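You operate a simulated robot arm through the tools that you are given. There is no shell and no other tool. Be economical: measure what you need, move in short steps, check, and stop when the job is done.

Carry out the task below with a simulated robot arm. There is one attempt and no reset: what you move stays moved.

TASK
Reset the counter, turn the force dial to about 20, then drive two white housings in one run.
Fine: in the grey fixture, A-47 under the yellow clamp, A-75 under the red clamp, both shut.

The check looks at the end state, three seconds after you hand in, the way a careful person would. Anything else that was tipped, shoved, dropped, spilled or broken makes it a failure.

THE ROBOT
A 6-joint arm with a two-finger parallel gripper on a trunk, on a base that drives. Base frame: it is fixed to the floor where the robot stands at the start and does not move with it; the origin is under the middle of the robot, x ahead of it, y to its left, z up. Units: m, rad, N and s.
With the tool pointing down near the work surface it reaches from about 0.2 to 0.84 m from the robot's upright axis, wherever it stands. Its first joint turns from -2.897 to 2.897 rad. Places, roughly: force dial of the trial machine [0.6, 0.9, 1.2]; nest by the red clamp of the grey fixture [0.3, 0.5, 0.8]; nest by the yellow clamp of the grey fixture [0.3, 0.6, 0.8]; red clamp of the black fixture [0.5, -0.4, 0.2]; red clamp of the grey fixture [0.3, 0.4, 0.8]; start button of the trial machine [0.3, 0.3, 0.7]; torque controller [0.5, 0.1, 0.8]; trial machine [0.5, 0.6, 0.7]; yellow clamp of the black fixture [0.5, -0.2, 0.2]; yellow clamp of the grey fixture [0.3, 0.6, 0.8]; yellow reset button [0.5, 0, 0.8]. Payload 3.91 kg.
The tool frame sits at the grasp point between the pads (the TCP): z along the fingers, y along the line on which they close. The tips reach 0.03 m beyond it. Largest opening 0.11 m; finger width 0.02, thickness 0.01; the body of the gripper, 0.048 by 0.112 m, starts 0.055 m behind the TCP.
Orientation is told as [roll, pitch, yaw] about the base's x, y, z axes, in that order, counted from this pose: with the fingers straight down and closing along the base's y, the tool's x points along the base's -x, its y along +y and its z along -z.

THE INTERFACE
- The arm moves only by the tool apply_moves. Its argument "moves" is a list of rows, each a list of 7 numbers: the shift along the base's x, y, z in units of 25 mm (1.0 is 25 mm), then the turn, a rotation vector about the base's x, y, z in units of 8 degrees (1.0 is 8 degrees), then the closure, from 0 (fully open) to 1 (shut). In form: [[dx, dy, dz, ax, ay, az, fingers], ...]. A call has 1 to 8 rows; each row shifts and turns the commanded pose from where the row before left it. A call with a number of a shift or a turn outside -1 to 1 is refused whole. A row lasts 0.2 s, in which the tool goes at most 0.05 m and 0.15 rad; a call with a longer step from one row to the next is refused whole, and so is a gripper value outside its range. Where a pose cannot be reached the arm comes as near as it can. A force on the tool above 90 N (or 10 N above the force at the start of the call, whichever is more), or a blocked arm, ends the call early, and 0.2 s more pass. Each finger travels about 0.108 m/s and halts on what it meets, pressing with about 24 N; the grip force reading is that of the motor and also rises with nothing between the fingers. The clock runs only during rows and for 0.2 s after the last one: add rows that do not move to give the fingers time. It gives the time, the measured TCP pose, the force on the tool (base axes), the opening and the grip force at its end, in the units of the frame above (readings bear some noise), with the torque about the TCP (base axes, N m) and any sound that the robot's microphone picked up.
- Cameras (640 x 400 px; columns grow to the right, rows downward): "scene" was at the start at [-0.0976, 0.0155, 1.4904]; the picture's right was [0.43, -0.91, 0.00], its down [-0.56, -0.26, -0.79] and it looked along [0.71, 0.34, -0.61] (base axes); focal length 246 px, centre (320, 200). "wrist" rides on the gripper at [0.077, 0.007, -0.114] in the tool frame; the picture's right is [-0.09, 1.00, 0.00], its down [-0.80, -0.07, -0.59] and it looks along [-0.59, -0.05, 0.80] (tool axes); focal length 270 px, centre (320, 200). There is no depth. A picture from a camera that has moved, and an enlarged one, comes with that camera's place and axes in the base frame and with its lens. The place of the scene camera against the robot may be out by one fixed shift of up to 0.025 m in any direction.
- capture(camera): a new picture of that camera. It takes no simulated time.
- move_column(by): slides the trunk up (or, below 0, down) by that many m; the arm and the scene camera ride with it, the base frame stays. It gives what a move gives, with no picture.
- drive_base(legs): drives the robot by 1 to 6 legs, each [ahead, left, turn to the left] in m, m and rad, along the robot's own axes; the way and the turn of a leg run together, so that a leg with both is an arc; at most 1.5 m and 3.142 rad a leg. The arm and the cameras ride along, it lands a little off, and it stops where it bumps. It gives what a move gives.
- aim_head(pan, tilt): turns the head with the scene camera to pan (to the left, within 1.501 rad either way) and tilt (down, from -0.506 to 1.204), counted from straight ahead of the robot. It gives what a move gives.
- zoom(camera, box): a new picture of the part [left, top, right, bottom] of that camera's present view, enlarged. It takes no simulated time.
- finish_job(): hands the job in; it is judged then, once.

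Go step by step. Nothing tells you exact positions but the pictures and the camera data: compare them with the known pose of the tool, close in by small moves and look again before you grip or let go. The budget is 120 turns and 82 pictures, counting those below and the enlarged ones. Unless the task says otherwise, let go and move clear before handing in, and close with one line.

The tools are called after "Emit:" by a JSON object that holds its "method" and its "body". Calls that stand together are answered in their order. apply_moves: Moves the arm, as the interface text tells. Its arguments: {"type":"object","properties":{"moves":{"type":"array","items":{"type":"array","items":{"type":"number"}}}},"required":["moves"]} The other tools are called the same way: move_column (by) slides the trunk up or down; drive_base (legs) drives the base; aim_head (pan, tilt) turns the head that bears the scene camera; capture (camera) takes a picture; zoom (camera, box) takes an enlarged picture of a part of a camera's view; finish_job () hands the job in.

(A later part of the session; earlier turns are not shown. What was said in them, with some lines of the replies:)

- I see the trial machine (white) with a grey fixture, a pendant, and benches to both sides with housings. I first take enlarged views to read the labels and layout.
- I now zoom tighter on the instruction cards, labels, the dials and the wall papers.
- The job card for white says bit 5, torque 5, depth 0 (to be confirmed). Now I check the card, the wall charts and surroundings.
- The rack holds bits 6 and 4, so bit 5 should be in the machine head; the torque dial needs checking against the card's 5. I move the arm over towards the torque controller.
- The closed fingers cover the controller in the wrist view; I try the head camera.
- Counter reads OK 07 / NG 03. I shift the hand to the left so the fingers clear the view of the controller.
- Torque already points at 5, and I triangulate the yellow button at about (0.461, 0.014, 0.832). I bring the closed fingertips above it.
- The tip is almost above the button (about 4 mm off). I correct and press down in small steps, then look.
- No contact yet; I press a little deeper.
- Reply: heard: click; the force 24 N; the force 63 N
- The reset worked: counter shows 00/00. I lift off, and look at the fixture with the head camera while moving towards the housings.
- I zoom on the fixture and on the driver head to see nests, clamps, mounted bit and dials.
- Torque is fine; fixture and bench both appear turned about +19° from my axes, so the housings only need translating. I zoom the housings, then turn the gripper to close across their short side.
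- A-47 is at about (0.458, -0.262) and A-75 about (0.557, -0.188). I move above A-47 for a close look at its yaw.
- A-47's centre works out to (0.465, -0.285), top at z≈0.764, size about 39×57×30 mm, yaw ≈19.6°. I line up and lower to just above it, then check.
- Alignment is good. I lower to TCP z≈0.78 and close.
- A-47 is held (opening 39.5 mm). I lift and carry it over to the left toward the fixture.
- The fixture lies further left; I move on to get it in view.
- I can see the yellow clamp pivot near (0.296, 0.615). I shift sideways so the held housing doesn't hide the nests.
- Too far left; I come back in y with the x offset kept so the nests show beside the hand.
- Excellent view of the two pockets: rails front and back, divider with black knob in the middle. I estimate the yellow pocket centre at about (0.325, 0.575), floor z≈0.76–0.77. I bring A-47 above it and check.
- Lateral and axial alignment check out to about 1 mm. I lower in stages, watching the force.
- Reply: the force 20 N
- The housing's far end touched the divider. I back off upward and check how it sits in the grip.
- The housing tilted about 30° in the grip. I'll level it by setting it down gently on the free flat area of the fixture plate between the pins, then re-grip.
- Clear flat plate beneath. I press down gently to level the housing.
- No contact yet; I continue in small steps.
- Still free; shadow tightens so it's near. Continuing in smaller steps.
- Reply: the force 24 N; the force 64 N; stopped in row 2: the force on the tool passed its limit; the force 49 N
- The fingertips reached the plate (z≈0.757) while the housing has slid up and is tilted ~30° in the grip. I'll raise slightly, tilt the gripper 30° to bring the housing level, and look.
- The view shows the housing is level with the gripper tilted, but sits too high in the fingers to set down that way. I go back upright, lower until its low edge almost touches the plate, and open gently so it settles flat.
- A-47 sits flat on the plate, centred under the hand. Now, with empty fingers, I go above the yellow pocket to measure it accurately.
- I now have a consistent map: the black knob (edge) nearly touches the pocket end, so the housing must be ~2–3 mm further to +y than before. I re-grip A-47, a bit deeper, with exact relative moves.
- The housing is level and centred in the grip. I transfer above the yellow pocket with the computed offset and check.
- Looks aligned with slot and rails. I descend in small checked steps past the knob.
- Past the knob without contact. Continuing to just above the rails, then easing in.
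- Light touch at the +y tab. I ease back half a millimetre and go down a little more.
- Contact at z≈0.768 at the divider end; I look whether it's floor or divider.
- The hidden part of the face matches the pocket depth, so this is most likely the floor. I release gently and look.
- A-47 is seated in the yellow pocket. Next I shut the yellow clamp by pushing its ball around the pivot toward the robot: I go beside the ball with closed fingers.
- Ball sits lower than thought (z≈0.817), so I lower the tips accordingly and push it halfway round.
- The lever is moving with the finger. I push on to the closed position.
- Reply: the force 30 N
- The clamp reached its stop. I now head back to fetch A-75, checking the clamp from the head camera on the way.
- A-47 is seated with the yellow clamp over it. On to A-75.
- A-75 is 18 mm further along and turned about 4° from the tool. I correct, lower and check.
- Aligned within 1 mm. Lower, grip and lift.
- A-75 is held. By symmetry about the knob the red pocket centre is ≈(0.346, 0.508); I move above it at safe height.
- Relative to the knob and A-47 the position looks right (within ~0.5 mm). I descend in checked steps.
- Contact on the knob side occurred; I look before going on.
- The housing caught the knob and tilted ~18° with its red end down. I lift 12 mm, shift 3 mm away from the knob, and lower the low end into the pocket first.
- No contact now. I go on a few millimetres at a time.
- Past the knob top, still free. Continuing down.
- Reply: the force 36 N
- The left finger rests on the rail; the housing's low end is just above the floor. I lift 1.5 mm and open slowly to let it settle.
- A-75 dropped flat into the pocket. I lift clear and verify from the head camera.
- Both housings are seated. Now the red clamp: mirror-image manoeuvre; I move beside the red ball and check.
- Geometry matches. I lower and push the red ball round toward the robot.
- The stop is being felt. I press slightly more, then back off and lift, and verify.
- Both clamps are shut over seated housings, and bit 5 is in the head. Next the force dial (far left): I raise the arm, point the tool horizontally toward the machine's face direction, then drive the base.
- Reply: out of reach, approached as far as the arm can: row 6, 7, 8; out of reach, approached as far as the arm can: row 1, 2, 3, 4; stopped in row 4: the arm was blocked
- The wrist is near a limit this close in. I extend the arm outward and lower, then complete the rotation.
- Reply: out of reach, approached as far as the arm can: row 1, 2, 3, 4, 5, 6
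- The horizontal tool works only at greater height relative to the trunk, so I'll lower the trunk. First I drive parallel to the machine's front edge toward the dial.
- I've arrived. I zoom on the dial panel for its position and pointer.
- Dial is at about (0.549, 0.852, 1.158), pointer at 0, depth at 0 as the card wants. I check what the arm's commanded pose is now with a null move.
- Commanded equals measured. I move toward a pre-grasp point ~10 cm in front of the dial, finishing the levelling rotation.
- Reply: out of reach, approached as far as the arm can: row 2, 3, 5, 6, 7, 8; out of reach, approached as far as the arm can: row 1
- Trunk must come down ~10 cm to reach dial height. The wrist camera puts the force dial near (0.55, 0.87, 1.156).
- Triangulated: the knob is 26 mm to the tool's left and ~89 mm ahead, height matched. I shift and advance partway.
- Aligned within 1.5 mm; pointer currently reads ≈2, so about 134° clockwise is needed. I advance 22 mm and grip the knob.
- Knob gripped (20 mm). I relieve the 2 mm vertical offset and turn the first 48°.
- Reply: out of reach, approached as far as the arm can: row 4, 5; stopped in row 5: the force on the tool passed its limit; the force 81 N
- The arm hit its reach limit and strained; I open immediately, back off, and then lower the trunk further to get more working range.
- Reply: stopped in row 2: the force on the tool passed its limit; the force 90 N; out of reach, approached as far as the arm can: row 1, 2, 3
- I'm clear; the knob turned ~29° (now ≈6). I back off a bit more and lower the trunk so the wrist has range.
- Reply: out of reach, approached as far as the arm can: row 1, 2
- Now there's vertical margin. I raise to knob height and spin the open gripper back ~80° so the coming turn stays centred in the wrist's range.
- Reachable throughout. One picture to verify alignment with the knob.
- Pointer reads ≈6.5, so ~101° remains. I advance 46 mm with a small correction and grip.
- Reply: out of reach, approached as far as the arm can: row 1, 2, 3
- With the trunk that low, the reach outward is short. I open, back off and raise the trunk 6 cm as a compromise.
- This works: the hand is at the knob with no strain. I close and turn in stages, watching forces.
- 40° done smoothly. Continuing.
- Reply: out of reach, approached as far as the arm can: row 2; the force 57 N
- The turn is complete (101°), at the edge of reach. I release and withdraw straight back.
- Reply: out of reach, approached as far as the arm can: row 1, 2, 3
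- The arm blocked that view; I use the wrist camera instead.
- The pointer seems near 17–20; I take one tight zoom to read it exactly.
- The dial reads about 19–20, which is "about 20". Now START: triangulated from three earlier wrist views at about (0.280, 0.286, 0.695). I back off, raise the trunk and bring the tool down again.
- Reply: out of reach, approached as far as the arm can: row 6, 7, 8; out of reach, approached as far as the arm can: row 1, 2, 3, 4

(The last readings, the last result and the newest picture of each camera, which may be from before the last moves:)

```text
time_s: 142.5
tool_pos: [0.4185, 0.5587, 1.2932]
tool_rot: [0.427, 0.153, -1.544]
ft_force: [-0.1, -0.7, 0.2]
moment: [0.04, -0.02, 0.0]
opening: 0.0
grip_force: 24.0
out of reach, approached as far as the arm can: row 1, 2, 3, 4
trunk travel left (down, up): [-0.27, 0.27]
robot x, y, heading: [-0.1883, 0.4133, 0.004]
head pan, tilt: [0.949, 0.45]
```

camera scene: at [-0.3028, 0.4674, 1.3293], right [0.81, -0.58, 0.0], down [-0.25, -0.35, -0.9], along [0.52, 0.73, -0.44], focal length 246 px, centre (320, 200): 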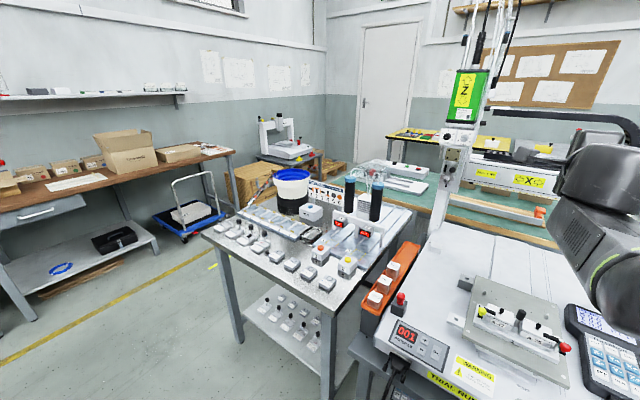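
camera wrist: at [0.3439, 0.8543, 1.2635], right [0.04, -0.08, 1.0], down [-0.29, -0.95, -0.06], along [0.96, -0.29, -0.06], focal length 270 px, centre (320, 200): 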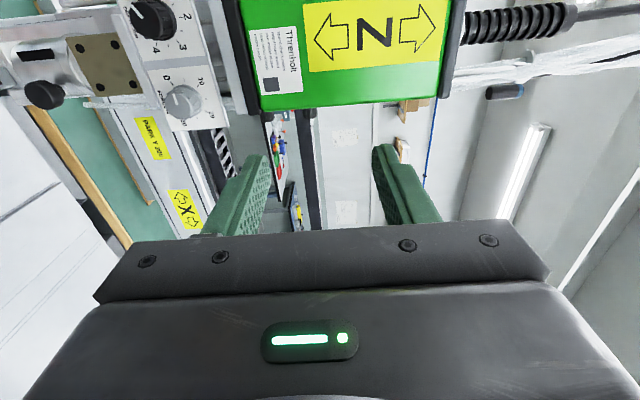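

The pose is too high to be reached exactly; I lower the target so the tool can come vertical.

Emit:
{"method": "apply_moves", "body": {"moves": [[0, -0.3, -1, 0, 0, 0, 1], [0, -0.3, -1, 0, 0, 0, 1], [0, -0.3, -1, 0, 0, 0, 1], [0, -0.3, -1, 0, 0, 0, 1], [0, -0.3, -1, 0, 0, 0, 1], [0, -0.3, -1, 0, 0, 0, 1], [0, -0.3, -1, 0, 0, 0, 1], [0, -0.3, -1, 0, 0, 0, 1]]}}

Emit:
{"method": "apply_moves", "body": {"moves": [[-0.2, -0.3, -1, 0, 0, 0, 1], [-0.2, -0.3, -1, 0, 0, 0, 1], [-0.2, -0.3, -1, 0, 0, 0, 1], [-0.2, -0.3, -1, 0, 0, 0, 1], [-0.2, -0.3, 0, 0, 0, 0, 1], [-0.2, -0.3, 0, 0, 0, 0, 1]]}}

```text
time_s: 144.3
tool_pos: [0.4204, 0.4983, 1.0936]
tool_rot: [0.424, 0.153, -1.545]
ft_force: [0.7, -0.3, 0.4]
moment: [0.01, 0.02, 0.0]
opening: 0.0005
grip_force: 24.0
trunk travel left (down, up): [-0.27, 0.27]
robot x, y, heading: [-0.185, 0.411, 0.001]
head pan, tilt: [0.949, 0.45]
```

```text
time_s: 145.7
tool_pos: [0.3898, 0.4534, 0.9933]
tool_rot: [0.425, 0.152, -1.544]
ft_force: [-0.3, -0.2, -0.2]
moment: [0.04, 0.0, 0.0]
opening: 0.0
grip_force: 23.5
trunk travel left (down, up): [-0.27, 0.27]
robot x, y, heading: [-0.1824, 0.4177, 0.002]
head pan, tilt: [0.949, 0.45]
```

Orientation still 26° off vertical; I correct this while moving over START.

Emit:
{"method": "apply_moves", "body": {"moves": [[-0.63, -0.955, 0, -0.276, 0.754, 0, 1], [-0.63, -0.955, 0, -0.276, 0.754, 0, 1], [-0.63, -0.955, 0, -0.276, 0.754, 0, 1], [-0.63, -0.955, 0, -0.276, 0.754, 0, 1], [-0.63, -0.955, -0.6, 0, 0, 0, 1], [-0.63, -0.955, -0.8, 0, 0, 0, 1], [-0.63, -0.955, -0.8, 0, 0, 0, 1], [0, 0, -1, 0, 0, 0, 1]]}}

```text
time_s: 147.5
tool_pos: [0.2779, 0.2845, 0.914]
tool_rot: [0.002, 0.001, -1.578]
ft_force: [-1.3, -0.4, -0.2]
moment: [0.02, 0.0, 0.01]
opening: 0.0
grip_force: 23.7
trunk travel left (down, up): [-0.27, 0.27]
robot x, y, heading: [-0.1851, 0.406, 0.009]
head pan, tilt: [0.949, 0.45]
```

The tool is vertical above the estimated START position. I check with one zoom.

Emit:
{"method": "zoom", "body": {"camera": "wrist", "box": [220, 20, 420, 145]}}

```text
3.20 times, centred on (320, 82) of wrist
camera zoom: at [0.2853, 0.3629, 1.028], right [1.0, -0.09, 0.0], down [-0.08, -0.8, 0.59], along [-0.06, -0.59, -0.8], focal length 865 px, centre (320, 576)
```

zoom: 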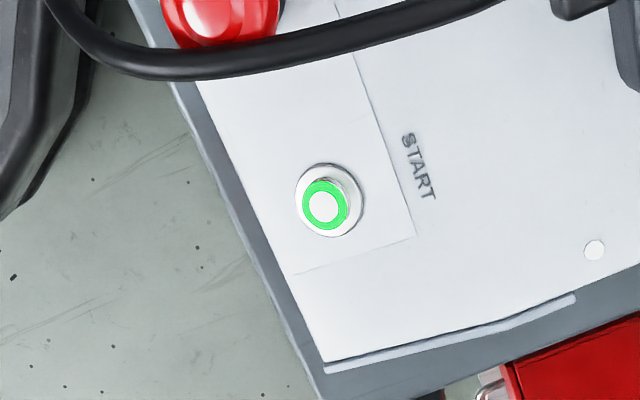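

START is within 3 mm of the tip's line. I correct and descend, then press in small steps.

Emit:
{"method": "apply_moves", "body": {"moves": [[0.12, 0.04, -1, 0, 0, 0, 1], [0, 0, -1, 0, 0, 0, 1], [0, 0, -1, 0, 0, 0, 1], [0, 0, -1, 0, 0, 0, 1], [0, 0, -1, 0, 0, 0, 1], [0, 0, -0.9, 0, 0, 0, 1]]}}

Emit:
{"method": "apply_moves", "body": {"moves": [[0, 0, -0.12, 0, 0, 0, 1], [0, 0, -0.12, 0, 0, 0, 1], [0, 0, -0.12, 0, 0, 0, 1]]}}

```text
time_s: 148.9
tool_pos: [0.2824, 0.2878, 0.7658]
tool_rot: [0.001, 0.0, -1.579]
ft_force: [0.2, -0.7, -0.1]
moment: [-0.02, -0.04, 0.01]
opening: 0.0001
grip_force: 23.7
trunk travel left (down, up): [-0.27, 0.27]
robot x, y, heading: [-0.1823, 0.4107, 0.005]
head pan, tilt: [0.949, 0.45]
```

```text
time_s: 149.7
tool_pos: [0.2822, 0.2871, 0.7567]
tool_rot: [-0.001, -0.001, -1.579]
ft_force: [-0.7, 0.4, -0.2]
moment: [-0.01, 0.0, -0.04]
opening: 0.0
grip_force: 24.1
trunk travel left (down, up): [-0.27, 0.27]
robot x, y, heading: [-0.1819, 0.4139, 0.005]
head pan, tilt: [0.949, 0.45]
```

Emit:
{"method": "apply_moves", "body": {"moves": [[0, 0, -0.12, 0, 0, 0, 1], [0, 0, -0.12, 0, 0, 0, 1], [0, 0, -0.12, 0, 0, 0, 1], [0, 0, -0.12, 0, 0, 0, 1]]}}

```text
time_s: 150.7
tool_pos: [0.2815, 0.2883, 0.7448]
tool_rot: [0.0, 0.002, -1.577]
ft_force: [-0.7, 0.3, 0.2]
moment: [-0.03, 0.01, 0.0]
opening: 0.0
grip_force: 24.1
trunk travel left (down, up): [-0.27, 0.27]
robot x, y, heading: [-0.185, 0.4124, 0.004]
head pan, tilt: [0.949, 0.45]
```

Emit:
{"method": "apply_moves", "body": {"moves": [[0, -0.06, -0.12, 0, 0, 0, 1], [0, 0, -0.12, 0, 0, 0, 1], [0, 0, -0.1, 0, 0, 0, 1]]}}

```text
time_s: 151.5
tool_pos: [0.2826, 0.2861, 0.7368]
tool_rot: [0.0, 0.0, -1.578]
ft_force: [0.6, -0.6, 0.5]
moment: [0.02, 0.01, -0.02]
opening: 0.0001
grip_force: 24.1
trunk travel left (down, up): [-0.27, 0.27]
robot x, y, heading: [-0.1832, 0.4097, 0.003]
head pan, tilt: [0.949, 0.45]
```

Emit:
{"method": "apply_moves", "body": {"moves": [[0, 0, -0.12, 0, 0, 0, 1], [0, 0, -0.12, 0, 0, 0, 1], [0, 0, -0.1, 0, 0, 0, 1]]}}

```text
time_s: 152.3
tool_pos: [0.2812, 0.2859, 0.7287]
tool_rot: [0.002, -0.001, -1.578]
ft_force: [2.5, 1.2, 10.8]
moment: [0.07, -0.17, -0.03]
opening: 0.0003
grip_force: 24.1
trunk travel left (down, up): [-0.27, 0.27]
robot x, y, heading: [-0.1852, 0.4141, 0.005]
head pan, tilt: [0.949, 0.45]
heard: click
```

The button clicked. I lift clear and wait while the machine runs.

Emit:
{"method": "apply_moves", "body": {"moves": [[0, 0, 1, 0, 0, 0, 1], [0, 0, 1, 0, 0, 0, 1], [0, -0.5, 1, 0, 0, 0, 1], [0, -0.8, 1, 0, 0, 0, 1], [0, -0.8, 0.5, 0, 0, 0, 1], [0, -0.8, 0, 0, 0, 0, 1], [0, -0.8, 0, 0, 0, 0, 1], [0, 0, 0, 0, 0, 0, 1]]}}

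Emit:
{"method": "aim_head", "body": {"pan": 0.35, "tilt": 0.6}}

Emit:
{"method": "apply_moves", "body": {"moves": [[0, 0, 0, 0, 0, 0, 1], [0, 0, 0, 0, 0, 0, 1], [0, 0, 0, 0, 0, 0, 1], [0, 0, 0, 0, 0, 0, 1], [0, 0, 0, 0, 0, 0, 1], [0, 0, 0, 0, 0, 0, 1], [0, 0, 0, 0, 0, 0, 1], [0, 0, 0, 0, 0, 0, 1]]}}

Emit:
{"method": "apply_moves", "body": {"moves": [[0, 0, 0, 0, 0, 0, 1], [0, 0, 0, 0, 0, 0, 1], [0, 0, 0, 0, 0, 0, 1], [0, 0, 0, 0, 0, 0, 1], [0, 0, 0, 0, 0, 0, 1], [0, 0, 0, 0, 0, 0, 1], [0, 0, 0, 0, 0, 0, 1], [0, 0, 0, 0, 0, 0, 1]]}}

```text
time_s: 154.1
tool_pos: [0.2821, 0.1927, 0.8397]
tool_rot: [-0.001, -0.001, -1.578]
ft_force: [-0.4, -0.8, 0.2]
moment: [-0.05, 0.0, 0.03]
opening: 0.0
grip_force: 23.9
trunk travel left (down, up): [-0.27, 0.27]
robot x, y, heading: [-0.1876, 0.4165, 0.002]
head pan, tilt: [0.949, 0.45]
```

```text
time_s: 155.1
tool_pos: [0.2817, 0.1927, 0.8403]
tool_rot: [0.001, 0.001, -1.578]
ft_force: [-1.0, 0.1, 0.0]
moment: [0.0, 0.0, -0.01]
opening: 0.0001
grip_force: 24.0
trunk travel left (down, up): [-0.27, 0.27]
robot x, y, heading: [-0.1828, 0.4082, 0.002]
head pan, tilt: [0.351, 0.6]
```

```text
time_s: 156.9
tool_pos: [0.2824, 0.1934, 0.8391]
tool_rot: [0.0, 0.001, -1.578]
ft_force: [-0.1, 0.1, -0.7]
moment: [0.02, 0.05, 0.0]
opening: 0.0
grip_force: 24.4
trunk travel left (down, up): [-0.27, 0.27]
robot x, y, heading: [-0.1865, 0.4148, 0.002]
head pan, tilt: [0.351, 0.6]
```

```text
time_s: 158.7
tool_pos: [0.2828, 0.1928, 0.8399]
tool_rot: [0.001, -0.001, -1.578]
ft_force: [0.8, 1.0, 0.7]
moment: [-0.03, -0.02, 0.0]
opening: 0.0001
grip_force: 23.6
trunk travel left (down, up): [-0.27, 0.27]
robot x, y, heading: [-0.1804, 0.4111, 0.007]
head pan, tilt: [0.351, 0.6]
```

No sound yet; I give the machine more time before using my last picture.

Emit:
{"method": "apply_moves", "body": {"moves": [[0, 0, 0, 0, 0, 0, 1], [0, 0, 0, 0, 0, 0, 1], [0, 0, 0, 0, 0, 0, 1], [0, 0, 0, 0, 0, 0, 1], [0, 0, 0, 0, 0, 0, 1], [0, 0, 0, 0, 0, 0, 1], [0, 0, 0, 0, 0, 0, 1], [0, 0, 0, 0, 0, 0, 1]]}}

Emit:
{"method": "apply_moves", "body": {"moves": [[0, 0, 0, 0, 0, 0, 1], [0, 0, 0, 0, 0, 0, 1], [0, 0, 0, 0, 0, 0, 1], [0, 0, 0, 0, 0, 0, 1], [0, 0, 0, 0, 0, 0, 1], [0, 0, 0, 0, 0, 0, 1], [0, 0, 0, 0, 0, 0, 1], [0, 0, 0, 0, 0, 0, 1]]}}

Emit:
{"method": "apply_moves", "body": {"moves": [[0, 0, 0, 0, 0, 0, 1], [0, 0, 0, 0, 0, 0, 1], [0, 0, 0, 0, 0, 0, 1], [0, 0, 0, 0, 0, 0, 1], [0, 0, 0, 0, 0, 0, 1], [0, 0, 0, 0, 0, 0, 1], [0, 0, 0, 0, 0, 0, 1], [0, 0, 0, 0, 0, 0, 1]]}}

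Emit:
{"method": "apply_moves", "body": {"moves": [[0, 0, 0, 0, 0, 0, 1], [0, 0, 0, 0, 0, 0, 1], [0, 0, 0, 0, 0, 0, 1], [0, 0, 0, 0, 0, 0, 1], [0, 0, 0, 0, 0, 0, 1], [0, 0, 0, 0, 0, 0, 1], [0, 0, 0, 0, 0, 0, 1], [0, 0, 0, 0, 0, 0, 1]]}}

```text
time_s: 160.5
tool_pos: [0.282, 0.1941, 0.8398]
tool_rot: [0.001, -0.001, -1.577]
ft_force: [0.7, 0.3, -0.6]
moment: [0.01, -0.03, 0.0]
opening: 0.0
grip_force: 23.5
trunk travel left (down, up): [-0.27, 0.27]
robot x, y, heading: [-0.183, 0.4101, 0.003]
head pan, tilt: [0.351, 0.6]
```

```text
time_s: 162.3
tool_pos: [0.2827, 0.1938, 0.8402]
tool_rot: [0.001, 0.001, -1.578]
ft_force: [0.3, 0.7, -0.2]
moment: [0.0, 0.01, 0.0]
opening: 0.0
grip_force: 24.6
trunk travel left (down, up): [-0.27, 0.27]
robot x, y, heading: [-0.1805, 0.4142, 0.006]
head pan, tilt: [0.351, 0.6]
```

```text
time_s: 164.1
tool_pos: [0.2824, 0.1938, 0.84]
tool_rot: [0.0, 0.001, -1.578]
ft_force: [0.3, -0.4, -0.2]
moment: [0.0, -0.01, 0.01]
opening: 0.0001
grip_force: 23.8
trunk travel left (down, up): [-0.27, 0.27]
robot x, y, heading: [-0.1846, 0.4131, 0.0]
head pan, tilt: [0.351, 0.6]
```

```text
time_s: 165.9
tool_pos: [0.2823, 0.1939, 0.8397]
tool_rot: [0.0, 0.0, -1.577]
ft_force: [0.6, -0.3, 0.0]
moment: [-0.01, -0.02, 0.0]
opening: 0.0
grip_force: 23.6
trunk travel left (down, up): [-0.27, 0.27]
robot x, y, heading: [-0.1844, 0.414, 0.004]
head pan, tilt: [0.351, 0.6]
```

I use the last picture on a zoom that covers fixture, pendant and torque controller.

Emit:
{"method": "zoom", "body": {"camera": "scene", "box": [300, 130, 560, 290]}}

```text
2.46 times, centred on (430, 210) of scene
camera zoom: at [-0.2759, 0.4215, 1.3407], right [0.35, -0.94, 0.0], down [-0.53, -0.2, -0.83], along [0.77, 0.29, -0.56], focal length 607 px, centre (49, 175)
```

zoom: 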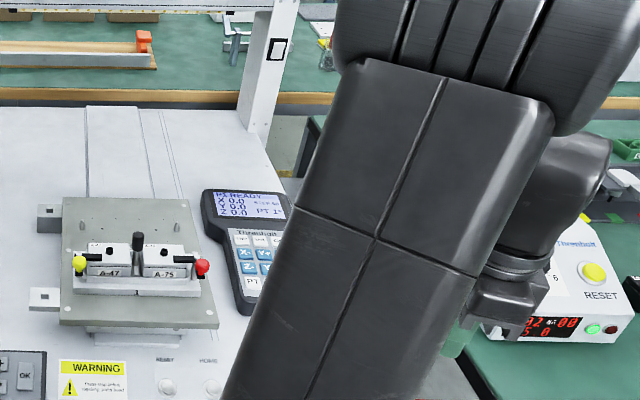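

The counter shows OK …2, NG 00 at 5.0 N m, the green lamp is lit, both screws are driven, both clamps are shut and the pendant is back at READY. The arm is clear, so I hand in.

Emit:
{"method": "finish_job", "body": {}}

```text
The job is handed in.
```

The job is handed in: I reset the counter, turned the force dial to about 19–20, and drove A-47 (yellow clamp) and A-75 (red clamp) in one run. Both clamps are shut. In the last picture the controller shows 5.0 N m and NG 00. Its OK count ends in 2, with the first digit hidden by the arm.
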